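You operate a simulated robot arm through the tools that you are given. There is no shell and no other tool. Be economical: measure what you need, move in short steps, check, and stop when the job is done.

You run a simulated two-armed robot. Do the job below in one go: nothing can be reset, and whatever is moved stays where it is left.

## Task
Clamp the block in the vise and tap it down with the mallet.
Fine: put the mallet back. Set down upright: mallet.

Only the result counts: the job must be done as asked and must still hold three seconds after the hand-in. Knocking over, shifting, dropping, spilling or breaking anything else fails it.

## Robot
Two 7-joint arms with fingered hands on one trunk, on a base that drives. Base frame: it is fixed to the floor where the robot stands at the start and does not move with it; the origin is under the middle of the robot, x ahead of it, y to its left, z up. Readings come in mm, rad, newtons and seconds.
The left shoulder is at the start at [70, 132, 1217], the right one opposite. With the tool pointing down near the work surface each hand reaches from about 100 to 620 mm from the robot's upright axis, wherever it stands, measured 20 degrees to its own side. Payload 2.3 kg a hand.
Tool frame (each hand has its own): the origin (TCP) lies between the finger pads and is the grasp point; the fingertips stand 25 mm ahead of it; z points along the fingers, y is the line along which they close. Largest opening 88 mm; the body of the gripper starts 29 mm behind the TCP. The gripper is a hand of 3 fingers: y runs from the thumb to the fingers, the wrist lies at [-13, -97, -162] in the tool frame.
Orientation is told as [roll, pitch, yaw] about the base's x, y, z axes, in that order, counted from this pose: with the fingers straight down and the wrist toward the robot, the tool's x, y and z point along [0, 1, 0], [1, 0, 0] and [0, 0, -1] of the base frame.

## Interface
- The arms move only by the tool servo_tool. It takes "left_motion", "right_motion" or both (then of equal length, played together; a hand with none holds still); each is one flat list of numbers, 6 for each row, row after row: the turn, a rotation vector about the tool's x, y, z in rad, then the shift along the tool's x, y, z in mm. In form: [ax, ay, az, x, y, z, ax, ay, az, x, y, z, ...]. A call has 1 to 12 rows; each row shifts and turns the commanded pose from where the row before left it, along the tool's axes as they then stand. Each row takes 0.2 s and may step no farther than 50 mm and 0.15 rad from the row before; otherwise, the whole call is refused. A pose out of reach is approached as far as the arm can. The call stops where the force on the tool passes 60 N (or 10 N more than at its start, if that is more) or the arm is blocked; 0.2 s more then pass. In this call time passes only in rows, and 0.2 s behind the last. The reply holds the time, the measured pose of the TCP, the force on the tool along the base axes, the opening and the grip force, in the units named above and with some noise, with the torque about the TCP (base axes, N m) and any sound that the robot's microphone picked up.
- Cameras (640 x 400 px; columns grow to the right, rows downward): "scene" is now at [138.6, 6.2, 1540.8]; the picture's right is [0.14, -0.99, 0.00], its down [-0.65, -0.09, -0.76] and it looks along [0.75, 0.10, -0.65] (base axes); focal length 273 px, centre (320, 200). "left" rides on the left gripper at [-58, -85, -99] in its tool frame; the picture's right is [-0.67, -0.35, 0.66], its down [0.69, -0.63, 0.37] and it looks along [0.28, 0.70, 0.66] (tool axes); focal length 261 px, centre (320, 200). "right" rides on the right gripper at [58, -85, -99] in its tool frame; the picture's right is [-0.67, 0.35, -0.66], its down [-0.69, -0.63, 0.37] and it looks along [-0.29, 0.69, 0.66] (tool axes); focal length 261 px, centre (320, 200). There is no depth. A picture from a camera that has moved, and an enlarged one, comes with that camera's place and axes in the base frame and with its lens. The place of the scene camera against the robot may be out by one fixed shift of up to 18 mm in any direction.
- snapshot(camera): a new picture of that camera. It takes no simulated time.
- slide_trunk(by): slides the trunk up (or, below 0, down) by that many mm; the arms and the scene camera ride with it, the base frame stays. It gives what a move gives, with no picture.
- roll_base(legs): drives the robot by 1 to 6 legs, each [ahead, left, turn to the left] in mm, mm and rad, along the robot's own axes; the way and the turn of a leg run together, so that a leg with both is an arc; at most 1500 mm and 3.142 rad a leg. The arms and the cameras ride along, it lands a little off, and it stops where it bumps. It gives what a move gives.
- finger_targets(index, middle, thumb_bend, thumb_turn, hand): sets how far each is bent, from 0 (flat) to 1 (curled in); at 0.3 the hand is open as for a grip, at 0.7 the pads meet at the TCP. One left out holds its place. A second passes; each finger stops where it meets its share of the squeeze, and holds until it gets a number again. It is the only way to open and close the hand. It gives what a move gives, with no picture; readings hold the bend of each and the force on the fingers (four entries, about 0 where the hand has none), thumb and palm. thumb_turn goes from beside the hand (0) to across from the fingers (1), as for a grip.
- head_to(pan, tilt): turns the head with the scene camera to pan (to the left, within 1.501 rad either way) and tilt (down, from -0.506 to 1.204), counted from straight ahead of the robot. It gives what a move gives.
- inspect(camera, box): a new picture of the part [left, top, right, bottom] of that camera's present view, enlarged. It takes no simulated time.
- sign_off(): hands the job in; it is judged then, once.

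Work in short steps. Places have to be worked out from the pictures, the camera data and where the tool is seen: move nearer, look again, correct. Check each grasp and each placing, and mend what went wrong. You have 120 turns and 92 pictures in all, those below and enlarged ones among them. Open the grippers and draw the arms clear of the work before you hand the job in, unless the task says otherwise; then end with one line.

The tools are called after "Call:" as a command line: name --argument value ..., lists and objects as JSON in quotes. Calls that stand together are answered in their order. servo_tool: Moves the arms, as the interface text tells. Its arguments: {"type":"object","properties":{"left_motion":{"type":"array","items":{"type":"number"}},"right_motion":{"type":"array","items":{"type":"number"}}},"required":[]} The other tools are called the same way: slide_trunk (by) slides the trunk up or down; finger_targets (index, middle, thumb_bend, thumb_turn, hand) moves the fingers one by one; roll_base (legs) drives the base; head_to (pan, tilt) turns the head that bears the scene camera; snapshot (camera) takes a picture; inspect (camera, box) takes an enlarged picture of a part of a camera's view; sign_off () hands the job in.

At the start:

```text
time_s: 0.0
left_tool_pos: [406.1, 235.7, 1307.5]
left_orientation: [-0.001, 0.0, 0.003]
left_wrist_force: [-0.1, -0.1, 0.0]
left_wrist_torque: [0.01, 0.01, -0.01]
left_finger_gap: 87.6
left_finger_force: 0.0
left_shape: jaw
left_bend: [0.3, 0.3, 0.3, 0.98]
left_finger forces: [0.0, 0.0, 0.0, 0.0, 0.0, 0.1]
right_tool_pos: [366.7, -92.7, 1329.6]
right_orientation: [-0.001, 0.0, 0.001]
right_wrist_force: [-0.6, -0.9, 0.3]
right_wrist_torque: [-0.03, -0.02, -0.04]
right_finger_gap: 87.3
right_finger_force: 0.1
right_shape: jaw
right_bend: [0.3, 0.3, 0.3, 0.98]
right_finger forces: [0.0, 0.1, 0.0, 0.0, 0.0, 0.0]
trunk travel left (down, up): [-775.0, 65.0]
robot x, y, heading: [-1.9, 1.0, -0.001]
head pan, tilt: [0.14, 0.71]
```

scene: 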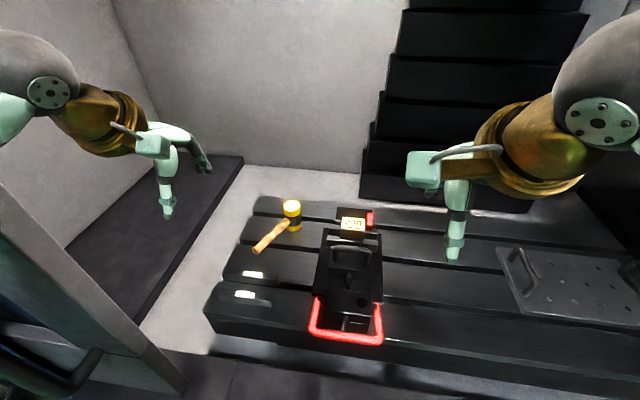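
right: 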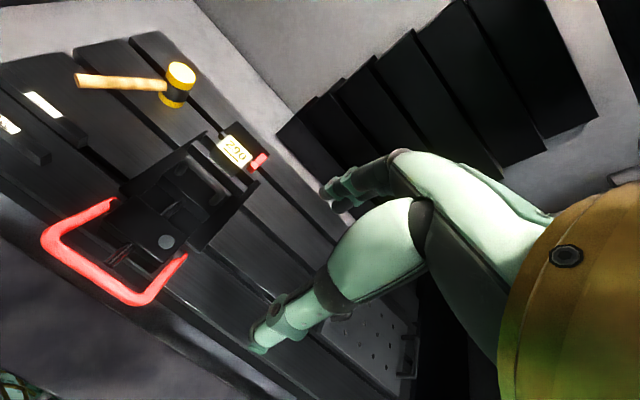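
left: 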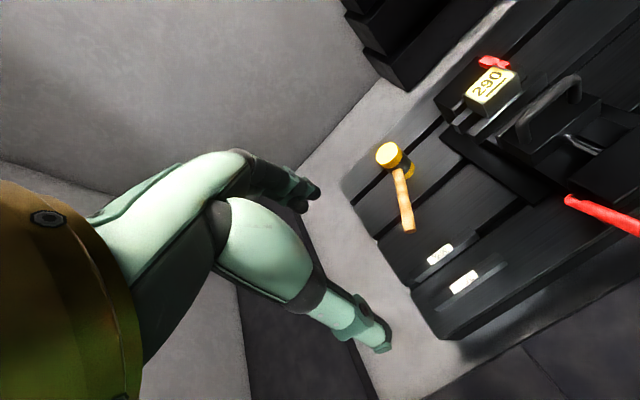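

I see a bench with a mallet, a vise-like fixture with a red handle, and a scale-like display reading "290". I enlarge the picture to understand the parts.

Call:
inspect --camera "scene" --box '[200, 180, 420, 360]'

Call:
inspect --camera "left" --box '[340, 40, 640, 320]'

Call:
inspect --camera "right" --box '[0, 40, 300, 320]'

```text
2.22 times, centred on (310, 270) of scene
camera zoom: at [138.6, 6.2, 1540.8], right [0.14, -0.99, 0.0], down [-0.65, -0.09, -0.76], along [0.75, 0.1, -0.65], focal length 607 px, centre (342, 44)
```

zoom: 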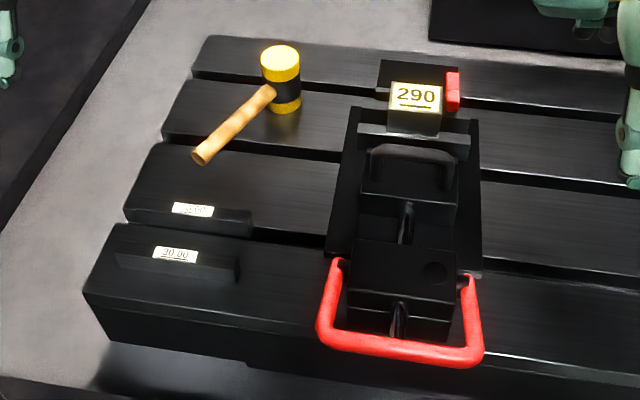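

```text
1.43 times, centred on (490, 180) of left
camera zoom: at [323.0, 179.0, 1407.6], right [-0.35, -0.67, -0.66], down [-0.63, 0.68, -0.37], along [0.69, 0.29, -0.66], focal length 372 px, centre (77, 229)
```

zoom: 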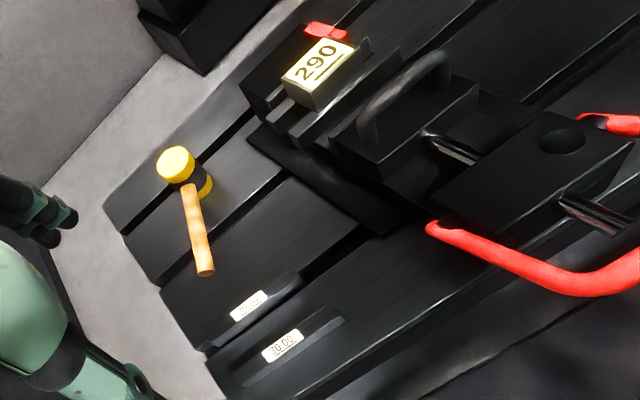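

```text
1.43 times, centred on (150, 180) of right
camera zoom: at [283.1, -34.7, 1428.9], right [0.35, -0.67, 0.66], down [-0.63, -0.69, -0.37], along [0.69, -0.29, -0.66], focal length 372 px, centre (563, 229)
```

zoom: 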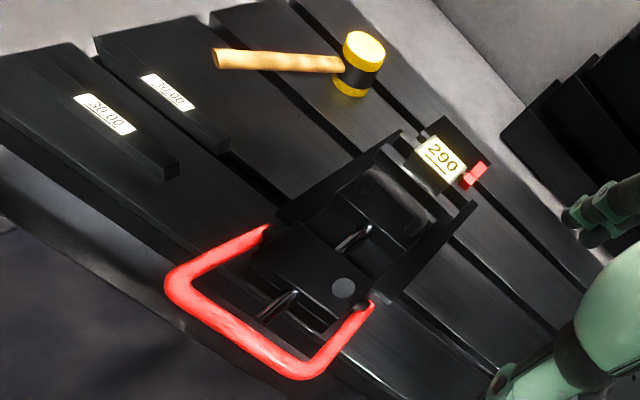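

Block top is estimated near (640, -10, 1015), with the vise from x≈375 to 640. I bring the right hand lower and to the left so its camera sees the vise closer.

Call:
servo_tool --right_motion '[0, 0, 0, 30, -10, 45, 0, 0, 0, 30, -10, 45, 0, 0, 0, 30, -10, 45]'

Call:
snapshot --camera "right"

Call:
head_to --pan 0.0 --tilt 0.85

Call:
snapshot --camera "scene"

```text
refused: row 1 steps farther than a row can; nothing moved
```

```text
85 pictures are left
camera right: at [283.1, -34.7, 1428.9], right [0.35, -0.67, 0.66], down [-0.63, -0.69, -0.37], along [0.69, -0.29, -0.66], focal length 261 px, centre (320, 200)
```

right: 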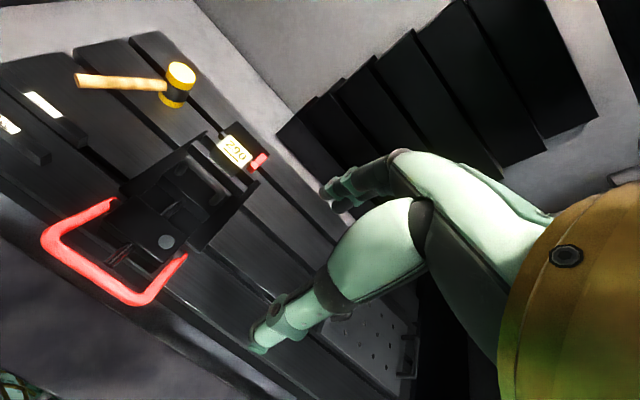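

```text
time_s: 0.7
left_tool_pos: [407.0, 235.8, 1308.4]
left_orientation: [0.001, 0.001, 0.002]
left_wrist_force: [0.2, -0.4, -0.2]
left_wrist_torque: [-0.01, 0.02, -0.01]
left_finger_gap: 87.6
left_finger_force: 0.1
left_shape: jaw
left_bend: [0.3, 0.3, 0.3, 0.98]
left_finger forces: [0.0, 0.0, 0.0, 0.0, 0.0, 0.0]
right_tool_pos: [366.5, -91.8, 1330.0]
right_orientation: [0.001, -0.001, 0.0]
right_wrist_force: [-0.9, 0.0, 0.0]
right_wrist_torque: [0.01, 0.02, 0.0]
right_finger_gap: 87.8
right_finger_force: 0.0
right_shape: jaw
right_bend: [0.3, 0.3, 0.3, 0.98]
right_finger forces: [0.0, 0.0, 0.1, 0.0, 0.0, 0.0]
trunk travel left (down, up): [-775.0, 65.0]
robot x, y, heading: [2.7, 0.2, -0.0]
head pan, tilt: [0.0, 0.85]
```

```text
84 pictures are left
camera scene: at [133.0, -5.5, 1529.4], right [0.0, -1.0, 0.0], down [-0.75, 0.0, -0.66], along [0.66, 0.0, -0.75], focal length 273 px, centre (320, 200)
```

scene: 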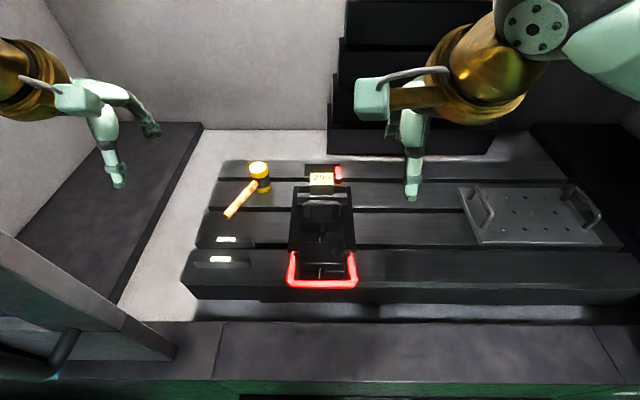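

The step was over the limit, so I repeat it with smaller rows.

Call:
servo_tool --right_motion '[0, 0, 0, 25, 0, 38, 0, 0, 0, 25, 0, 38, 0, 0, 0, 25, 0, 38, 0, 0, 0, 25, 0, 38]'

Call:
snapshot --camera "right"

```text
time_s: 1.7
left_tool_pos: [406.5, 237.9, 1307.0]
left_orientation: [-0.003, 0.0, 0.002]
left_wrist_force: [0.7, 0.1, -1.1]
left_wrist_torque: [0.02, 0.01, -0.01]
left_finger_gap: 87.7
left_finger_force: 0.1
left_shape: jaw
left_bend: [0.3, 0.3, 0.3, 0.98]
left_finger forces: [0.0, 0.0, 0.0, 0.0, 0.0, 0.1]
right_tool_pos: [368.1, 12.3, 1178.7]
right_orientation: [-0.003, -0.001, 0.001]
right_wrist_force: [-0.1, 0.1, 0.3]
right_wrist_torque: [-0.02, -0.03, -0.02]
right_finger_gap: 87.8
right_finger_force: 0.0
right_shape: jaw
right_bend: [0.3, 0.3, 0.3, 0.98]
right_finger forces: [0.0, 0.0, 0.0, 0.0, 0.1, 0.0]
trunk travel left (down, up): [-775.0, 65.0]
robot x, y, heading: [1.6, 1.5, 0.001]
head pan, tilt: [0.0, 0.85]
```

```text
83 pictures are left
camera right: at [284.7, 69.5, 1277.2], right [0.35, -0.67, 0.66], down [-0.63, -0.69, -0.36], along [0.69, -0.29, -0.66], focal length 261 px, centre (320, 200)
```

right: 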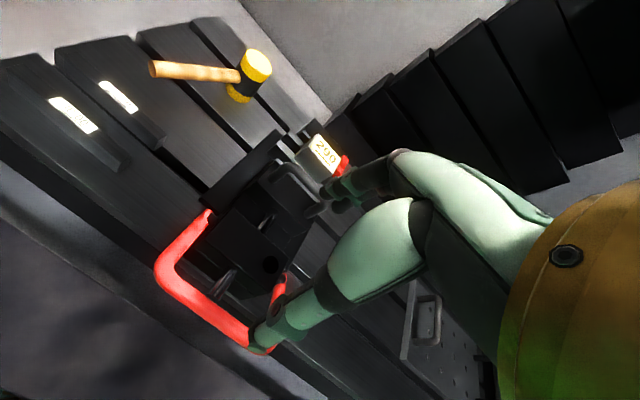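

Call:
inspect --camera "right" --box '[140, 100, 380, 360]'

Call:
inspect --camera "scene" --box '[260, 140, 380, 300]'

Call:
inspect --camera "left" --box '[420, 30, 640, 260]'

```text
1.54 times, centred on (260, 230) of right
camera zoom: at [284.7, 69.5, 1277.2], right [0.35, -0.67, 0.66], down [-0.63, -0.69, -0.36], along [0.69, -0.29, -0.66], focal length 401 px, centre (412, 154)
```

zoom: 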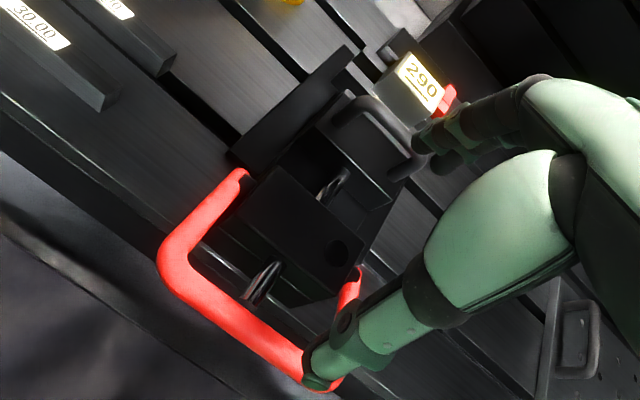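

```text
2.50 times, centred on (320, 220) of scene
camera zoom: at [133.3, -2.8, 1529.4], right [0.0, -1.0, 0.0], down [-0.75, 0.0, -0.66], along [0.66, 0.0, -0.75], focal length 683 px, centre (320, 150)
```

zoom: 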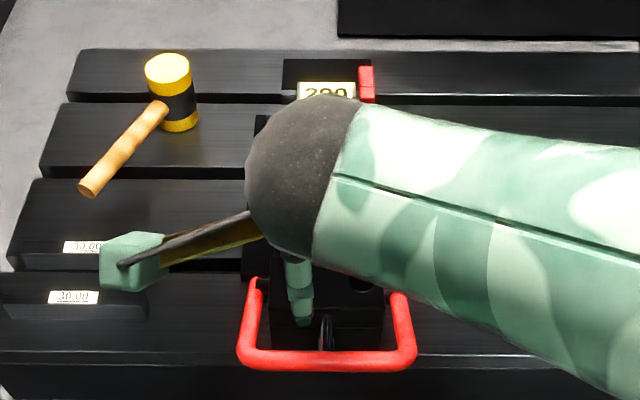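

```text
1.74 times, centred on (530, 145) of left
camera zoom: at [323.3, 181.5, 1407.2], right [-0.35, -0.67, -0.65], down [-0.63, 0.68, -0.37], along [0.69, 0.28, -0.66], focal length 453 px, centre (-45, 296)
```

zoom: 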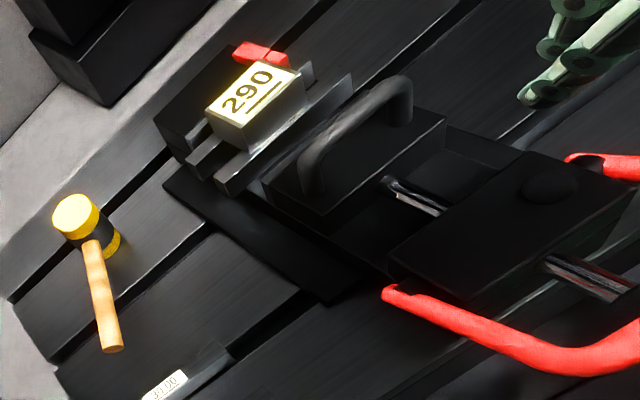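

The right arm blocks the view; I withdraw it to the right, and yaw the left hand so its camera looks at the vise from the left side.

Call:
servo_tool --right_motion '[0, 0, 0, -33, 0, -30, 0, 0, 0, -33, 0, -30, 0, 0, 0, -33, 0, -30, 0, 0, 0, -33, 0, -30, 0, 0, 0, -33, 0, 0, 0, 0, 0, -33, 0, 0, 0, 0, 0, -33, 0, 0]' --left_motion '[0, 0, 0.14, 0, 0, 20, 0, 0, 0.14, 0, 0, 20, 0, 0, 0.14, 0, 0, 20, 0, 0, 0.14, 0, 0, 20, 0, 0, 0.14, 0, 0, 20, 0, 0, 0.14, 0, 0, 20, 0, 0, 0.14, 0, 0, 20]'

Call:
snapshot --camera "left"

Call:
inspect --camera "scene" --box '[180, 140, 400, 300]'

```text
time_s: 3.3
left_tool_pos: [399.7, 229.0, 1171.5]
left_orientation: [0.009, 0.001, -0.978]
left_wrist_force: [1.0, 0.8, -0.2]
left_wrist_torque: [-0.07, 0.01, -0.04]
left_finger_gap: 87.6
left_finger_force: 0.1
left_shape: jaw
left_bend: [0.3, 0.3, 0.3, 0.98]
left_finger forces: [0.0, 0.1, 0.0, 0.1, 0.1, 0.0]
right_tool_pos: [357.6, -232.6, 1299.9]
right_orientation: [0.007, -0.005, 0.002]
right_wrist_force: [0.2, 0.6, -0.1]
right_wrist_torque: [-0.01, 0.04, -0.02]
right_finger_gap: 87.6
right_finger_force: 0.2
right_shape: jaw
right_bend: [0.3, 0.3, 0.3, 0.98]
right_finger forces: [0.0, 0.0, 0.0, 0.0, 0.0, 0.0]
trunk travel left (down, up): [-775.0, 65.0]
robot x, y, heading: [2.2, -0.7, -0.0]
head pan, tilt: [0.0, 0.85]
```

```text
79 pictures are left
camera left: at [304.7, 267.5, 1270.8], right [-0.75, -0.08, -0.66], down [0.22, 0.91, -0.36], along [0.63, -0.41, -0.66], focal length 261 px, centre (320, 200)
```

left: 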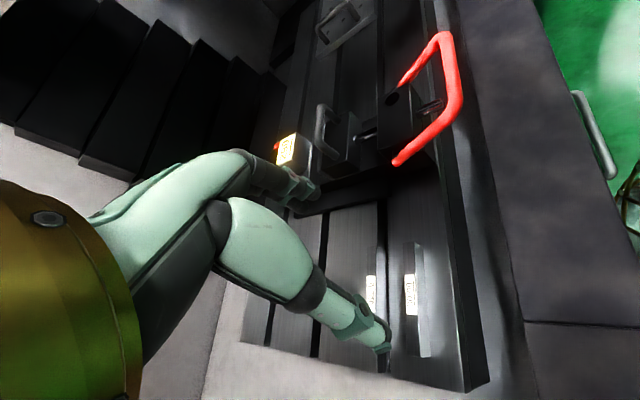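

```text
2.50 times, centred on (290, 220) of scene
camera zoom: at [123.3, -15.7, 1530.0], right [0.0, -1.0, -0.01], down [-0.75, 0.0, -0.67], along [0.67, 0.01, -0.75], focal length 683 px, centre (395, 150)
```

zoom: 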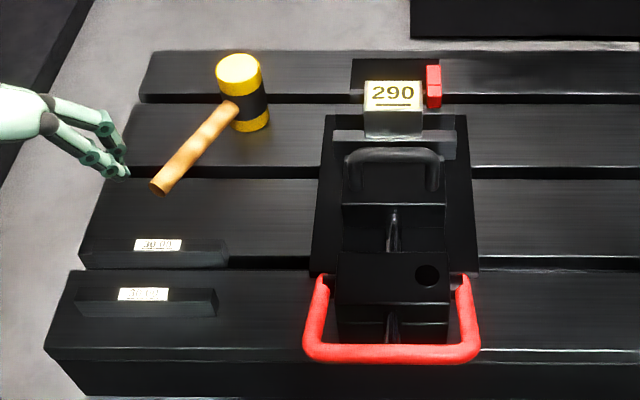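

I move the left camera about 120 mm along its line of sight for a closer side view.

Call:
servo_tool --left_motion '[0, 0, 0, 11, 28, 27, 0, 0, 0, 11, 28, 27, 0, 0, 0, 11, 28, 27]'

Call:
inspect --camera "left" --box '[220, 0, 500, 240]'

```text
time_s: 4.1
left_tool_pos: [483.4, 185.5, 1087.3]
left_orientation: [0.001, 0.0, -0.981]
left_wrist_force: [1.1, 0.2, 1.1]
left_wrist_torque: [0.03, 0.0, -0.01]
left_finger_gap: 87.9
left_finger_force: 0.1
left_shape: jaw
left_bend: [0.3, 0.3, 0.3, 0.98]
left_finger forces: [0.1, 0.0, 0.1, 0.0, 0.0, 0.0]
right_tool_pos: [368.6, -225.7, 1297.6]
right_orientation: [0.001, 0.001, 0.002]
right_wrist_force: [0.1, -0.7, 0.0]
right_wrist_torque: [0.0, 0.0, 0.01]
right_finger_gap: 87.8
right_finger_force: 0.0
right_shape: jaw
right_bend: [0.3, 0.3, 0.3, 0.98]
right_finger forces: [0.0, 0.0, 0.1, 0.0, 0.0, 0.0]
trunk travel left (down, up): [-775.0, 65.0]
robot x, y, heading: [0.7, -0.9, 0.004]
head pan, tilt: [0.0, 0.85]
```

```text
1.67 times, centred on (360, 120) of left
camera zoom: at [388.3, 224.8, 1187.3], right [-0.75, -0.08, -0.66], down [0.22, 0.91, -0.37], along [0.62, -0.42, -0.66], focal length 434 px, centre (253, 333)
```

zoom: 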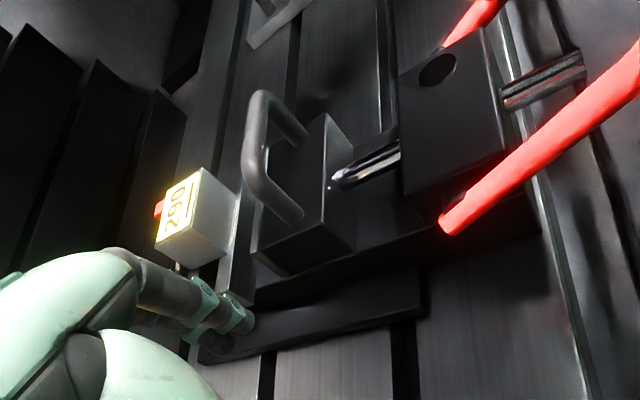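

I shift the left hand toward +x so its fingers no longer cover the block in the view.

Call:
servo_tool --left_motion '[0, 0, 0, 39, 14, 0, 0, 0, 0, 39, 14, 0]'

Call:
inspect --camera "left" --box '[240, 0, 520, 220]'

```text
time_s: 4.7
left_tool_pos: [543.9, 199.7, 1083.6]
left_orientation: [-0.003, 0.002, -0.983]
left_wrist_force: [-1.0, 0.2, -0.4]
left_wrist_torque: [-0.02, 0.02, -0.01]
left_finger_gap: 87.9
left_finger_force: 0.0
left_shape: jaw
left_bend: [0.3, 0.3, 0.3, 0.98]
left_finger forces: [0.0, 0.0, 0.0, 0.2, 0.0, 0.1]
left hand out of reach, approached as far as the arm can: row 2
right_tool_pos: [370.4, -224.6, 1298.0]
right_orientation: [0.001, 0.002, 0.0]
right_wrist_force: [-0.7, -0.6, 0.2]
right_wrist_torque: [0.01, -0.01, 0.03]
right_finger_gap: 87.8
right_finger_force: 0.1
right_shape: jaw
right_bend: [0.3, 0.3, 0.3, 0.98]
right_finger forces: [0.0, 0.1, 0.0, 0.0, 0.1, 0.1]
trunk travel left (down, up): [-775.0, 65.0]
robot x, y, heading: [2.0, 0.1, -0.003]
head pan, tilt: [0.0, 0.85]
```

```text
1.82 times, centred on (380, 110) of left
camera zoom: at [449.7, 238.9, 1185.2], right [-0.75, -0.08, -0.65], down [0.22, 0.9, -0.37], along [0.62, -0.42, -0.66], focal length 474 px, centre (211, 364)
```

zoom: 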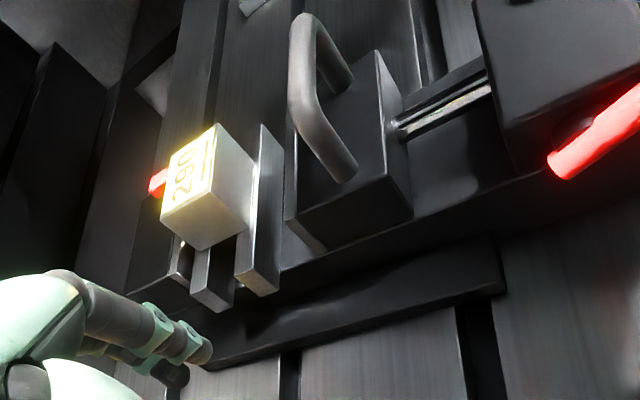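

Two bars (parallels) lie under the block, and a plate stands between it and the sliding jaw. I need to drive closer, so I look down at the gap between base and bench first.

Call:
head_to --pan 0.0 --tilt 1.2

Call:
snapshot --camera "scene"

```text
time_s: 5.5
left_tool_pos: [541.6, 203.0, 1086.5]
left_orientation: [0.001, -0.001, -0.98]
left_wrist_force: [0.7, 0.6, -0.2]
left_wrist_torque: [0.0, -0.01, 0.02]
left_finger_gap: 88.0
left_finger_force: 0.1
left_shape: jaw
left_bend: [0.3, 0.3, 0.3, 0.98]
left_finger forces: [0.0, 0.0, 0.0, 0.1, 0.0, 0.0]
right_tool_pos: [365.9, -223.3, 1298.7]
right_orientation: [0.001, 0.0, -0.001]
right_wrist_force: [-0.1, -0.6, 0.4]
right_wrist_torque: [0.01, 0.01, -0.02]
right_finger_gap: 87.8
right_finger_force: 0.1
right_shape: jaw
right_bend: [0.3, 0.3, 0.3, 0.98]
right_finger forces: [0.0, 0.0, 0.0, 0.1, 0.0, 0.1]
trunk travel left (down, up): [-775.0, 65.0]
robot x, y, heading: [2.5, -0.1, 0.004]
head pan, tilt: [0.0, 1.201]
```

```text
75 pictures are left
camera scene: at [109.9, -5.3, 1505.8], right [0.0, -1.0, 0.0], down [-0.93, 0.0, -0.36], along [0.36, 0.0, -0.93], focal length 273 px, centre (320, 200)
```

scene: 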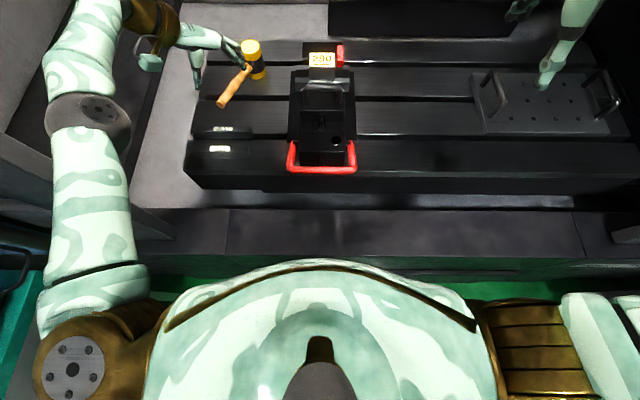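

There seems to be clearance ahead. I raise and retract the left hand, then drive forward about 130 mm.

Call:
servo_tool --left_motion '[0, 0, 0, -30, 0, -39, 0, 0, 0, -30, 0, -39, 0, 0, 0, -30, 0, -39]'

Call:
roll_base --legs '[[130, 0, 0]]'

Call:
head_to --pan 0.0 --tilt 0.9

Call:
snapshot --camera "scene"

Call:
snapshot --camera "left"

```text
time_s: 6.3
left_tool_pos: [462.9, 151.3, 1204.5]
left_orientation: [0.003, 0.001, -0.978]
left_wrist_force: [0.3, -0.3, 0.3]
left_wrist_torque: [0.03, -0.02, -0.01]
left_finger_gap: 87.8
left_finger_force: 0.0
left_shape: jaw
left_bend: [0.3, 0.3, 0.3, 0.98]
left_finger forces: [0.1, 0.0, 0.0, 0.1, 0.1, 0.0]
right_tool_pos: [364.9, -224.0, 1297.9]
right_orientation: [0.001, -0.002, 0.0]
right_wrist_force: [-0.3, -0.2, 0.2]
right_wrist_torque: [-0.03, 0.01, 0.01]
right_finger_gap: 87.7
right_finger_force: 0.1
right_shape: jaw
right_bend: [0.3, 0.3, 0.3, 0.98]
right_finger forces: [0.0, 0.1, 0.0, 0.1, 0.1, 0.1]
trunk travel left (down, up): [-775.0, 65.0]
robot x, y, heading: [0.5, -0.6, 0.001]
head pan, tilt: [0.0, 1.201]
```

```text
time_s: 7.3
left_tool_pos: [494.9, 150.8, 1201.9]
left_orientation: [-0.001, 0.0, -0.978]
left_wrist_force: [0.2, -0.8, -0.9]
left_wrist_torque: [-0.05, -0.04, -0.01]
left_finger_gap: 88.1
left_finger_force: 0.0
left_shape: jaw
left_bend: [0.3, 0.3, 0.3, 0.98]
left_finger forces: [0.1, 0.1, 0.0, 0.1, 0.0, 0.0]
right_tool_pos: [396.6, -221.8, 1297.1]
right_orientation: [0.0, 0.002, -0.001]
right_wrist_force: [1.2, 0.1, -1.1]
right_wrist_torque: [0.01, 0.04, 0.04]
right_finger_gap: 87.9
right_finger_force: 0.0
right_shape: jaw
right_bend: [0.3, 0.3, 0.3, 0.98]
right_finger forces: [0.0, 0.1, 0.0, 0.0, 0.1, 0.1]
trunk travel left (down, up): [-775.0, 65.0]
robot x, y, heading: [33.0, 2.1, 0.004]
head pan, tilt: [0.0, 1.201]
stopped in leg 1: the robot was blocked; the commanded pose is now the measured one
```

```text
time_s: 8.1
left_tool_pos: [493.2, 152.0, 1202.5]
left_orientation: [0.0, -0.001, -0.98]
left_wrist_force: [1.1, -0.4, 0.2]
left_wrist_torque: [0.01, 0.01, 0.03]
left_finger_gap: 87.9
left_finger_force: 0.1
left_shape: jaw
left_bend: [0.3, 0.3, 0.3, 0.98]
left_finger forces: [0.1, 0.0, 0.0, 0.0, 0.0, 0.0]
right_tool_pos: [394.9, -224.3, 1297.5]
right_orientation: [0.0, 0.001, 0.0]
right_wrist_force: [0.3, -0.5, 0.9]
right_wrist_torque: [0.0, 0.01, 0.02]
right_finger_gap: 87.8
right_finger_force: 0.1
right_shape: jaw
right_bend: [0.3, 0.3, 0.3, 0.98]
right_finger forces: [0.0, 0.0, 0.0, 0.0, 0.0, 0.0]
trunk travel left (down, up): [-775.0, 65.0]
robot x, y, heading: [22.7, -1.0, -0.005]
head pan, tilt: [0.0, 0.901]
```

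```text
74 pictures are left
camera scene: at [158.7, -5.6, 1525.4], right [0.0, -1.0, 0.0], down [-0.78, 0.0, -0.62], along [0.62, 0.0, -0.78], focal length 273 px, centre (320, 200)
```

scene: 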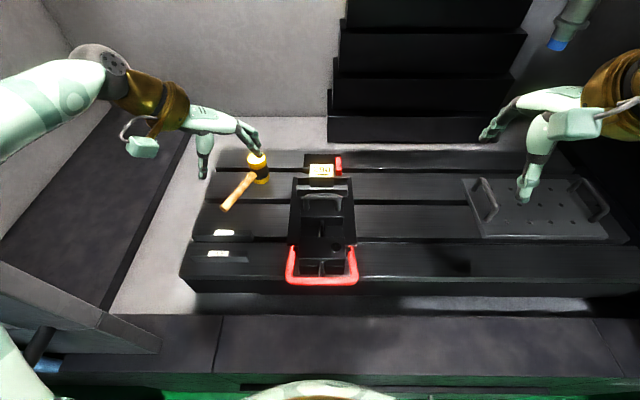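

```text
73 pictures are left
camera left: at [398.0, 190.9, 1303.4], right [-0.75, -0.09, -0.66], down [0.22, 0.9, -0.37], along [0.62, -0.42, -0.66], focal length 261 px, centre (320, 200)
```

left: 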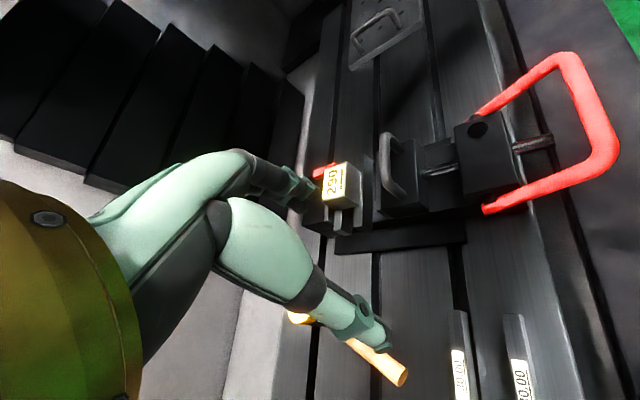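

The base is now against the plinth, about 25–30 mm forward. I enlarge the views of the vise and mallet.

Call:
inspect --camera "left" --box '[280, 80, 500, 260]'

Call:
inspect --camera "scene" --box '[270, 145, 380, 295]'

```text
2.22 times, centred on (390, 170) of left
camera zoom: at [398.0, 190.9, 1303.4], right [-0.75, -0.09, -0.66], down [0.22, 0.9, -0.37], along [0.62, -0.42, -0.66], focal length 579 px, centre (164, 267)
```

zoom: 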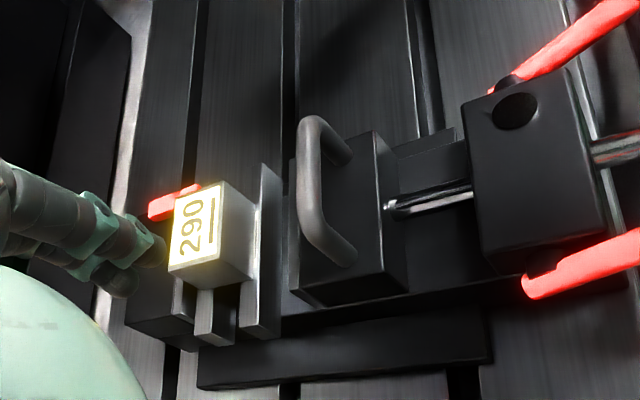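

```text
2.67 times, centred on (325, 220) of scene
camera zoom: at [158.7, -5.6, 1525.4], right [0.0, -1.0, 0.0], down [-0.78, 0.0, -0.62], along [0.62, 0.0, -0.78], focal length 729 px, centre (307, 147)
```

zoom: 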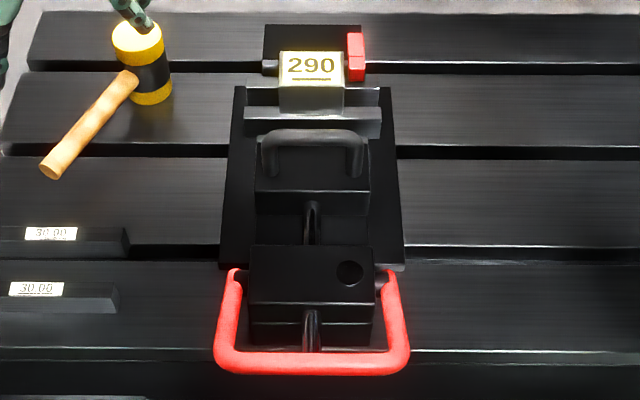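

I bring the right hand into the mirrored pose for a view from the other side, to triangulate.

Call:
servo_tool --right_motion '[0, 0, 0, 16, 24, 25, 0, 0, 0, 16, 24, 25, 0, 0, 0, 16, 24, 25, 0, 0, 0, 16, 24, 25, 0, 0, -0.14, 0, 0, 0, 0, 0, -0.14, 0, 0, 0, 0, 0, -0.14, 0, 0, 0, 0, 0, -0.14, 0, 0, 0, 0, 0, -0.14, 0, 0, 0, 0, 0, -0.14, 0, 0, 0, 0, 0, -0.14, 0, 0, 0]'

Call:
snapshot --camera "right"

```text
time_s: 10.5
left_tool_pos: [493.8, 151.6, 1203.4]
left_orientation: [0.0, 0.001, -0.978]
left_wrist_force: [0.1, -0.2, 0.6]
left_wrist_torque: [0.03, 0.0, 0.01]
left_finger_gap: 87.5
left_finger_force: 0.1
left_shape: jaw
left_bend: [0.3, 0.3, 0.3, 0.98]
left_finger forces: [0.1, 0.0, 0.0, 0.1, 0.0, 0.1]
right_tool_pos: [491.1, -160.3, 1197.7]
right_orientation: [0.001, 0.0, 0.983]
right_wrist_force: [-0.2, 0.5, -0.2]
right_wrist_torque: [0.0, 0.01, 0.02]
right_finger_gap: 87.6
right_finger_force: 0.1
right_shape: jaw
right_bend: [0.3, 0.3, 0.3, 0.98]
right_finger forces: [0.0, 0.1, 0.0, 0.1, 0.0, 0.1]
trunk travel left (down, up): [-775.0, 65.0]
robot x, y, heading: [27.1, 4.0, 0.002]
head pan, tilt: [0.0, 0.901]
```

```text
70 pictures are left
camera right: at [396.5, -198.7, 1296.0], right [0.75, -0.08, 0.66], down [0.22, -0.9, -0.37], along [0.62, 0.42, -0.66], focal length 261 px, centre (320, 200)
```

right: 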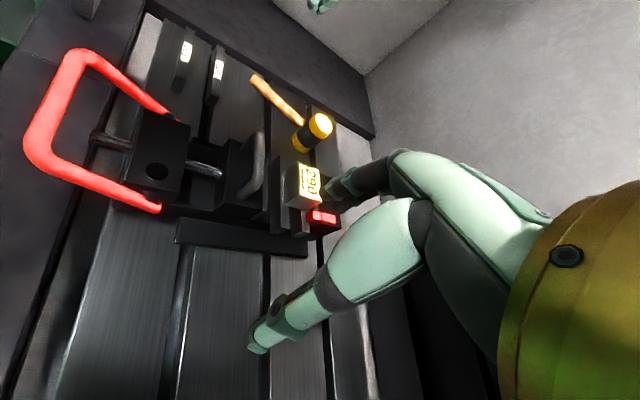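

Call:
inspect --camera "right" --box '[180, 100, 360, 260]'

Call:
inspect --camera "right" --box '[20, 40, 220, 220]'

```text
2.50 times, centred on (270, 180) of right
camera zoom: at [396.5, -198.7, 1296.0], right [0.75, -0.08, 0.66], down [0.22, -0.9, -0.37], along [0.62, 0.42, -0.66], focal length 652 px, centre (445, 250)
```

zoom: 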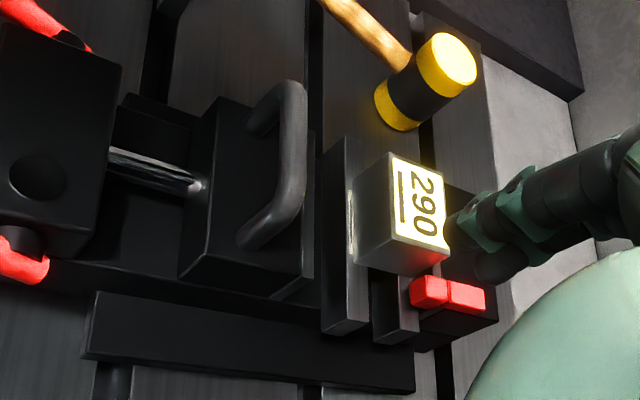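

```text
2.22 times, centred on (120, 130) of right
camera zoom: at [396.5, -198.7, 1296.0], right [0.75, -0.08, 0.66], down [0.22, -0.9, -0.37], along [0.62, 0.42, -0.66], focal length 579 px, centre (764, 356)
```

zoom: 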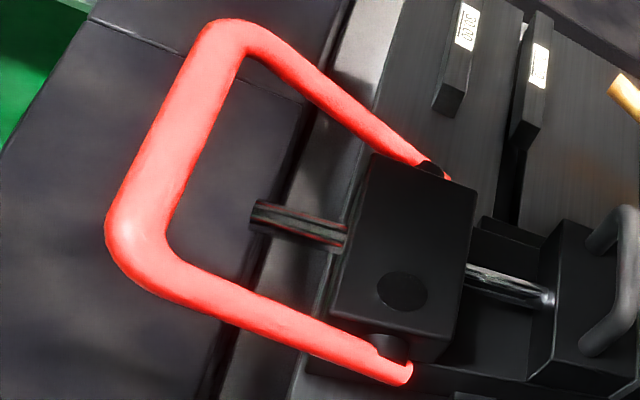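

Triangulating from both hands: jaw handle bar ≈ (538, −5, 1028), block top ≈ (623, −5, 1033), bail pivots ≈ (437, ±60, 990), and bail bar ≈ (345, −4, 1005). I clear the left hand, yaw the right hand back to straight and bring it above the jaw handle, with the fingers partly closed.

Call:
servo_tool --left_motion '[0, 0, 0, 14, -21, -15, 0, 0, 0, 14, -21, -15, 0, 0, 0, 14, -21, -15, 0, 0, 0, 14, -21, -15, 0, 0, 0, 0, 0, 0, 0, 0, 0, 0, 0, 0, 0, 0, 0, 0, 0, 0]' --right_motion '[0, 0, 0.14, 0, 0, 0, 0, 0, 0.14, 0, 0, 0, 0, 0, 0.14, 0, 0, 0, 0, 0, 0.14, 0, 0, 0, 0, 0, 0.14, 0, 0, 0, 0, 0, 0.14, 0, 0, 0, 0, 0, 0.143, 0, 0, 0]'

Call:
finger_targets --hand "right" --index 0.43 --middle 0.43 --thumb_bend 0.43

Call:
servo_tool --right_motion '[0, 0, 0, 39, 10, 25, 0, 0, 0, 39, 10, 25, 0, 0, 0, 39, 10, 25, 0, 0, 0, 38, 10, 25]'

Call:
snapshot --camera "right"

Call:
snapshot --camera "left"

```text
time_s: 12.1
left_tool_pos: [490.4, 254.5, 1263.7]
left_orientation: [0.002, 0.0, -0.979]
left_wrist_force: [0.7, 0.6, -0.3]
left_wrist_torque: [-0.02, -0.04, -0.01]
left_finger_gap: 87.7
left_finger_force: 0.0
left_shape: jaw
left_bend: [0.3, 0.3, 0.3, 0.98]
left_finger forces: [0.0, 0.0, 0.0, 0.0, 0.1, 0.1]
right_tool_pos: [491.5, -158.4, 1198.3]
right_orientation: [-0.001, -0.001, -0.006]
right_wrist_force: [-0.3, 0.8, -0.8]
right_wrist_torque: [-0.02, 0.01, 0.02]
right_finger_gap: 87.6
right_finger_force: 0.1
right_shape: jaw
right_bend: [0.3, 0.3, 0.3, 0.98]
right_finger forces: [0.0, 0.1, 0.0, 0.0, 0.0, 0.0]
trunk travel left (down, up): [-775.0, 65.0]
robot x, y, heading: [30.2, -1.1, -0.002]
head pan, tilt: [0.0, 0.901]
```

```text
time_s: 13.1
left_tool_pos: [491.4, 251.7, 1264.7]
left_orientation: [0.001, 0.0, -0.979]
left_wrist_force: [-0.1, 0.0, -0.3]
left_wrist_torque: [0.01, -0.03, 0.02]
left_finger_gap: 87.7
left_finger_force: 0.1
left_shape: jaw
left_bend: [0.3, 0.3, 0.3, 0.98]
left_finger forces: [0.1, 0.0, 0.0, 0.0, 0.0, 0.0]
right_tool_pos: [489.7, -160.6, 1197.9]
right_orientation: [-0.001, 0.0, -0.004]
right_wrist_force: [0.5, -0.1, -0.4]
right_wrist_torque: [0.01, 0.02, 0.01]
right_finger_gap: 58.0
right_finger_force: 0.1
right_shape: fingers
right_bend: [0.43, 0.43, 0.43, 0.98]
right_finger forces: [0.1, 0.0, 0.1, 0.0, 0.0, 0.0]
trunk travel left (down, up): [-775.0, 65.0]
robot x, y, heading: [25.8, 3.1, 0.001]
head pan, tilt: [0.0, 0.901]
```

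```text
time_s: 14.1
left_tool_pos: [491.8, 252.2, 1263.0]
left_orientation: [-0.002, -0.001, -0.979]
left_wrist_force: [0.4, 0.0, 0.1]
left_wrist_torque: [0.01, 0.01, 0.03]
left_finger_gap: 87.6
left_finger_force: 0.0
left_shape: jaw
left_bend: [0.3, 0.3, 0.3, 0.98]
left_finger forces: [0.0, 0.0, 0.0, 0.0, 0.0, 0.0]
right_tool_pos: [536.4, -11.1, 1098.3]
right_orientation: [0.019, 0.001, -0.019]
right_wrist_force: [0.4, 0.7, 0.3]
right_wrist_torque: [-0.01, 0.01, 0.01]
right_finger_gap: 57.6
right_finger_force: 0.2
right_shape: fingers
right_bend: [0.43, 0.43, 0.43, 0.98]
right_finger forces: [0.1, 0.0, 0.0, 0.0, 0.0, 0.0]
trunk travel left (down, up): [-775.0, 65.0]
robot x, y, heading: [27.3, -0.2, -0.0]
head pan, tilt: [0.0, 0.901]
```

```text
67 pictures are left
camera right: at [453.1, 45.8, 1198.2], right [0.34, -0.69, 0.64], down [-0.64, -0.67, -0.38], along [0.69, -0.29, -0.67], focal length 261 px, centre (320, 200)
```

right: 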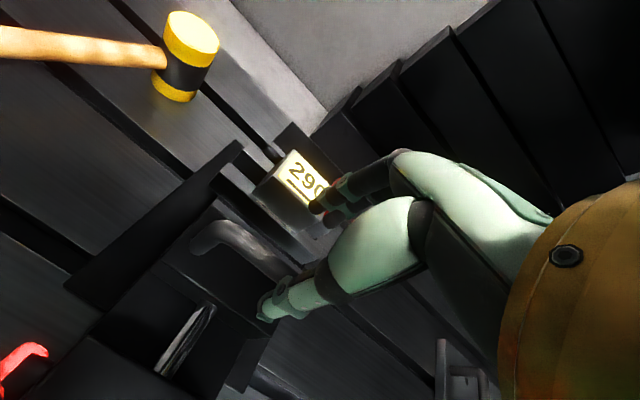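

```text
66 pictures are left
camera left: at [397.7, 292.1, 1363.6], right [-0.75, -0.09, -0.66], down [0.22, 0.9, -0.37], along [0.62, -0.42, -0.66], focal length 261 px, centre (320, 200)
```

left: 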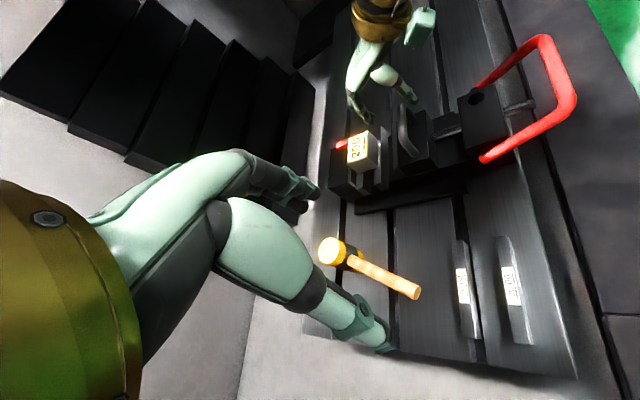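

The right hand is over the handle as expected. I descend 60 mm to straddle the handle bar.

Call:
servo_tool --right_motion '[0, 0, 0, 3, 2, 30, 0, 0, 0, 0, 0, 20, 0, 0, 0, 0, 0, 10]'

Call:
inspect --camera "left" --box '[320, 40, 540, 220]'

Call:
inspect --camera "right" --box '[100, 120, 400, 360]'

```text
time_s: 14.9
left_tool_pos: [489.9, 252.7, 1264.6]
left_orientation: [0.0, -0.002, -0.979]
left_wrist_force: [-1.0, 0.0, 0.9]
left_wrist_torque: [0.02, -0.01, -0.01]
left_finger_gap: 87.9
left_finger_force: 0.1
left_shape: jaw
left_bend: [0.3, 0.3, 0.3, 0.98]
left_finger forces: [0.0, 0.0, 0.1, 0.0, 0.0, 0.0]
right_tool_pos: [532.5, -2.2, 1036.2]
right_orientation: [-0.003, -0.001, -0.003]
right_wrist_force: [0.6, -0.3, -0.5]
right_wrist_torque: [-0.01, 0.03, -0.01]
right_finger_gap: 57.4
right_finger_force: 0.1
right_shape: fingers
right_bend: [0.43, 0.43, 0.43, 0.98]
right_finger forces: [0.0, 0.0, 0.1, 0.1, 0.1, 0.0]
trunk travel left (down, up): [-775.0, 65.0]
robot x, y, heading: [28.9, -0.5, 0.001]
head pan, tilt: [0.0, 0.901]
```

```text
2.22 times, centred on (430, 130) of left
camera zoom: at [396.1, 291.8, 1364.2], right [-0.75, -0.09, -0.66], down [0.22, 0.9, -0.37], along [0.62, -0.42, -0.66], focal length 579 px, centre (76, 356)
```

zoom: 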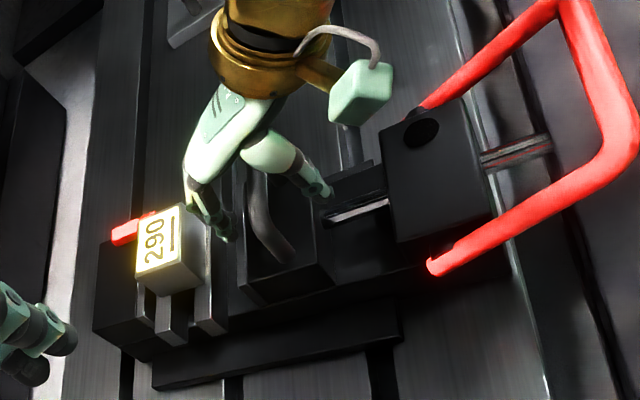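

```text
1.67 times, centred on (250, 240) of right
camera zoom: at [449.4, 54.6, 1135.4], right [0.35, -0.67, 0.66], down [-0.63, -0.68, -0.36], along [0.69, -0.29, -0.66], focal length 434 px, centre (437, 133)
```

zoom: 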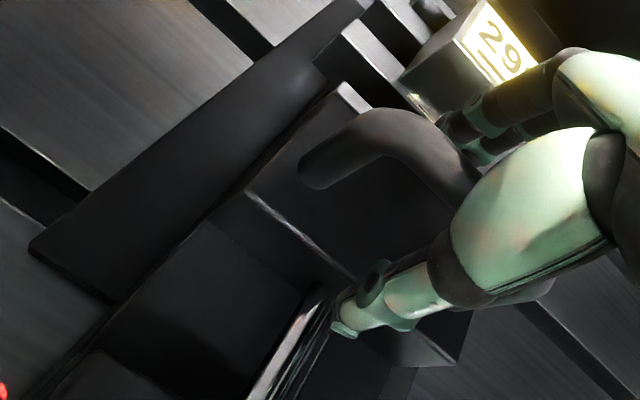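

The fingers straddle the bar without contact; I close them on it.

Call:
finger_targets --hand "right" --index 0.7 --middle 0.7 --thumb_bend 0.7

Call:
inspect --camera "left" --box '[320, 40, 540, 220]'

```text
time_s: 15.9
left_tool_pos: [490.4, 253.0, 1263.8]
left_orientation: [0.001, -0.001, -0.979]
left_wrist_force: [0.2, 0.4, -0.5]
left_wrist_torque: [0.0, 0.0, 0.02]
left_finger_gap: 87.6
left_finger_force: 0.0
left_shape: jaw
left_bend: [0.3, 0.3, 0.3, 0.98]
left_finger forces: [0.0, 0.1, 0.0, 0.0, 0.1, 0.1]
right_tool_pos: [533.0, -3.7, 1038.0]
right_orientation: [0.0, 0.002, -0.005]
right_wrist_force: [-0.2, 0.1, -0.2]
right_wrist_torque: [0.0, 0.05, 0.0]
right_finger_gap: 0.0
right_finger_force: 0.1
right_shape: fingers
right_bend: [0.7, 0.7, 0.7, 0.98]
right_finger forces: [0.0, 0.0, 0.0, 0.1, 0.0, 0.1]
trunk travel left (down, up): [-775.0, 65.0]
robot x, y, heading: [29.6, -0.6, -0.002]
head pan, tilt: [0.0, 0.901]
```

```text
2.22 times, centred on (430, 130) of left
camera zoom: at [396.3, 291.8, 1364.2], right [-0.75, -0.09, -0.66], down [0.22, 0.9, -0.37], along [0.62, -0.42, -0.66], focal length 579 px, centre (76, 356)
```

zoom: 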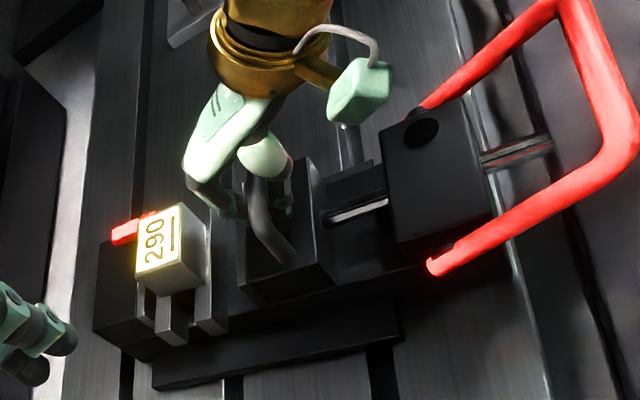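

The fingers met nothing, so the bar is lower than I judged. I reopen and descend further.

Call:
finger_targets --hand "right" --index 0.43 --middle 0.43 --thumb_bend 0.43

Call:
servo_tool --right_motion '[0, 0, 0, 0, 0, 8, 0, 0, 0, 0, 0, 8, 0, 0, 0, 0, 0, 8]'

Call:
finger_targets --hand "right" --index 0.7 --middle 0.7 --thumb_bend 0.7

Call:
inspect --camera "left" --box '[320, 40, 540, 220]'

```text
time_s: 16.9
left_tool_pos: [490.8, 253.3, 1265.0]
left_orientation: [0.001, -0.003, -0.978]
left_wrist_force: [-0.7, -0.1, 0.3]
left_wrist_torque: [0.0, 0.05, -0.01]
left_finger_gap: 87.4
left_finger_force: 0.1
left_shape: jaw
left_bend: [0.3, 0.3, 0.3, 0.98]
left_finger forces: [0.1, 0.1, 0.0, 0.0, 0.1, 0.1]
right_tool_pos: [534.3, -2.1, 1037.2]
right_orientation: [-0.001, 0.0, -0.002]
right_wrist_force: [0.1, 0.0, -0.3]
right_wrist_torque: [0.03, 0.01, 0.0]
right_finger_gap: 56.3
right_finger_force: 0.0
right_shape: fingers
right_bend: [0.43, 0.43, 0.43, 0.98]
right_finger forces: [0.0, 0.0, 0.0, 0.0, 0.0, 0.0]
trunk travel left (down, up): [-775.0, 65.0]
robot x, y, heading: [31.7, 0.3, 0.0]
head pan, tilt: [0.0, 0.901]
```

```text
time_s: 17.7
left_tool_pos: [475.8, 251.9, 1271.8]
left_orientation: [0.012, -0.008, -0.98]
left_wrist_force: [0.5, -0.4, -0.1]
left_wrist_torque: [0.03, 0.0, 0.03]
left_finger_gap: 87.7
left_finger_force: 0.0
left_shape: jaw
left_bend: [0.3, 0.3, 0.3, 0.98]
left_finger forces: [0.0, 0.1, 0.0, 0.0, 0.1, 0.0]
right_tool_pos: [524.9, -2.7, 1027.1]
right_orientation: [0.003, -0.028, -0.004]
right_wrist_force: [1.7, -1.4, 59.3]
right_wrist_torque: [-0.38, -2.67, -0.08]
right_finger_gap: 64.3
right_finger_force: 29.5
right_shape: fingers
right_bend: [0.36, 0.3, 0.43, 0.98]
right_finger forces: [16.6, 42.7, 0.1, 0.1, 0.0, 0.1]
trunk travel left (down, up): [-775.0, 65.0]
robot x, y, heading: [30.7, -2.6, 0.001]
head pan, tilt: [0.0, 0.901]
```

```text
time_s: 18.7
left_tool_pos: [473.5, 252.3, 1271.2]
left_orientation: [0.013, -0.008, -0.98]
left_wrist_force: [-0.2, -0.4, 0.2]
left_wrist_torque: [0.03, 0.01, 0.0]
left_finger_gap: 87.9
left_finger_force: 0.0
left_shape: jaw
left_bend: [0.3, 0.3, 0.3, 0.98]
left_finger forces: [0.1, 0.0, 0.0, 0.1, 0.0, 0.0]
right_tool_pos: [522.0, -1.3, 1026.0]
right_orientation: [0.003, -0.027, -0.003]
right_wrist_force: [-2.4, -3.3, 58.3]
right_wrist_torque: [-0.29, -2.7, -0.07]
right_finger_gap: 48.7
right_finger_force: 32.3
right_shape: fingers
right_bend: [0.33, 0.3, 0.62, 0.97]
right_finger forces: [24.3, 34.7, 0.0, 0.0, 5.8, 0.0]
trunk travel left (down, up): [-775.0, 65.0]
robot x, y, heading: [27.4, 1.3, -0.003]
head pan, tilt: [0.0, 0.901]
```

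```text
2.22 times, centred on (430, 130) of left
camera zoom: at [377.2, 290.7, 1370.0], right [-0.74, -0.08, -0.67], down [0.22, 0.9, -0.36], along [0.63, -0.42, -0.65], focal length 579 px, centre (76, 356)
```

zoom: 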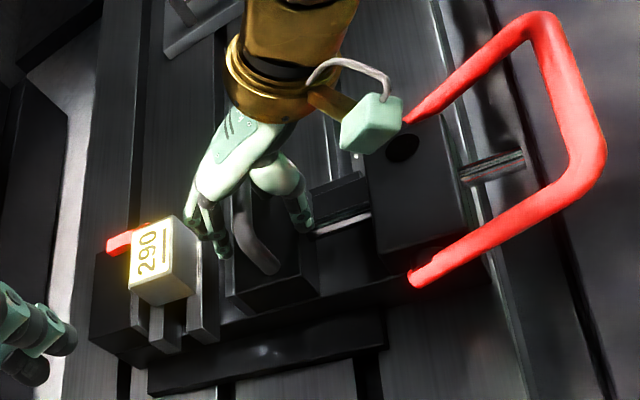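

The fingertips press on the jaw's top at about z≈1002. I lift to unload, then push forward so the thumb carries the handle, watching the force.

Call:
servo_tool --right_motion '[0, 0, 0, 0, 0, -8, 0, 0, 0, 0, 0, -6]'

Call:
finger_targets --hand "right" --index 0.7 --middle 0.7 --thumb_bend 0.7

Call:
inspect --camera "left" --box '[360, 60, 480, 180]'

Call:
inspect --camera "right" --box '[160, 140, 400, 360]'

```text
time_s: 19.3
left_tool_pos: [484.4, 249.8, 1265.1]
left_orientation: [0.005, -0.004, -0.98]
left_wrist_force: [0.1, 0.2, 0.5]
left_wrist_torque: [-0.02, 0.02, 0.0]
left_finger_gap: 87.8
left_finger_force: 0.0
left_shape: jaw
left_bend: [0.3, 0.3, 0.3, 0.98]
left_finger forces: [0.0, 0.0, 0.0, 0.1, 0.0, 0.0]
right_tool_pos: [526.9, -2.7, 1029.8]
right_orientation: [-0.001, -0.003, -0.005]
right_wrist_force: [-2.2, -2.0, 21.1]
right_wrist_torque: [-0.2, -0.74, -0.06]
right_finger_gap: 45.4
right_finger_force: 13.7
right_shape: fingers
right_bend: [0.38, 0.33, 0.61, 0.97]
right_finger forces: [7.0, 15.1, 0.0, 0.0, 6.6, 0.0]
trunk travel left (down, up): [-775.0, 65.0]
robot x, y, heading: [28.3, -3.5, 0.005]
head pan, tilt: [0.0, 0.901]
```

```text
time_s: 20.3
left_tool_pos: [485.5, 252.1, 1266.3]
left_orientation: [0.005, -0.001, -0.978]
left_wrist_force: [0.4, 0.0, 0.2]
left_wrist_torque: [-0.01, 0.01, 0.02]
left_finger_gap: 87.8
left_finger_force: 0.1
left_shape: jaw
left_bend: [0.3, 0.3, 0.3, 0.98]
left_finger forces: [0.0, 0.1, 0.0, 0.0, 0.1, 0.0]
right_tool_pos: [529.5, -1.6, 1032.1]
right_orientation: [0.003, -0.008, -0.004]
right_wrist_force: [5.4, -1.6, 32.2]
right_wrist_torque: [0.04, -1.41, -0.02]
right_finger_gap: 33.6
right_finger_force: 21.6
right_shape: fingers
right_bend: [0.49, 0.41, 0.62, 0.97]
right_finger forces: [21.0, 15.6, 0.0, 0.0, 5.9, 0.1]
trunk travel left (down, up): [-775.0, 65.0]
robot x, y, heading: [26.7, 0.5, -0.0]
head pan, tilt: [0.0, 0.901]
```

```text
3.33 times, centred on (420, 120) of left
camera zoom: at [389.7, 290.9, 1366.4], right [-0.75, -0.08, -0.66], down [0.22, 0.9, -0.36], along [0.63, -0.42, -0.66], focal length 869 px, centre (-13, 467)
```

zoom: 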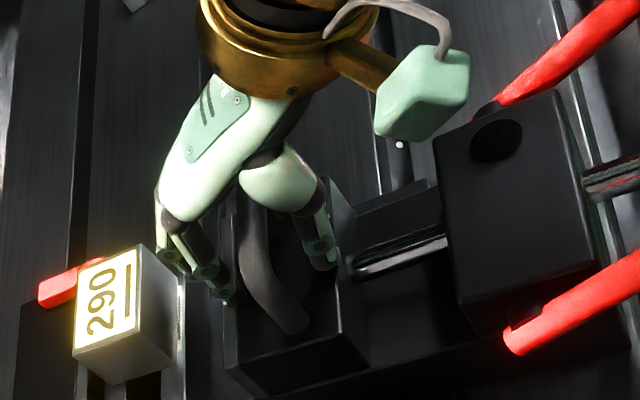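

```text
1.82 times, centred on (280, 250) of right
camera zoom: at [444.5, 55.5, 1129.9], right [0.34, -0.67, 0.66], down [-0.63, -0.68, -0.37], along [0.7, -0.29, -0.65], focal length 474 px, centre (393, 109)
```

zoom: 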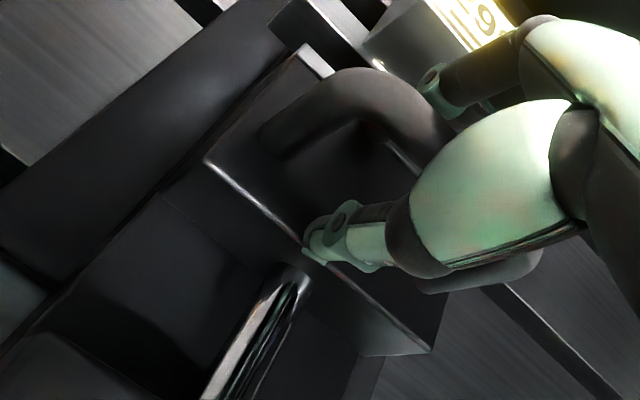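

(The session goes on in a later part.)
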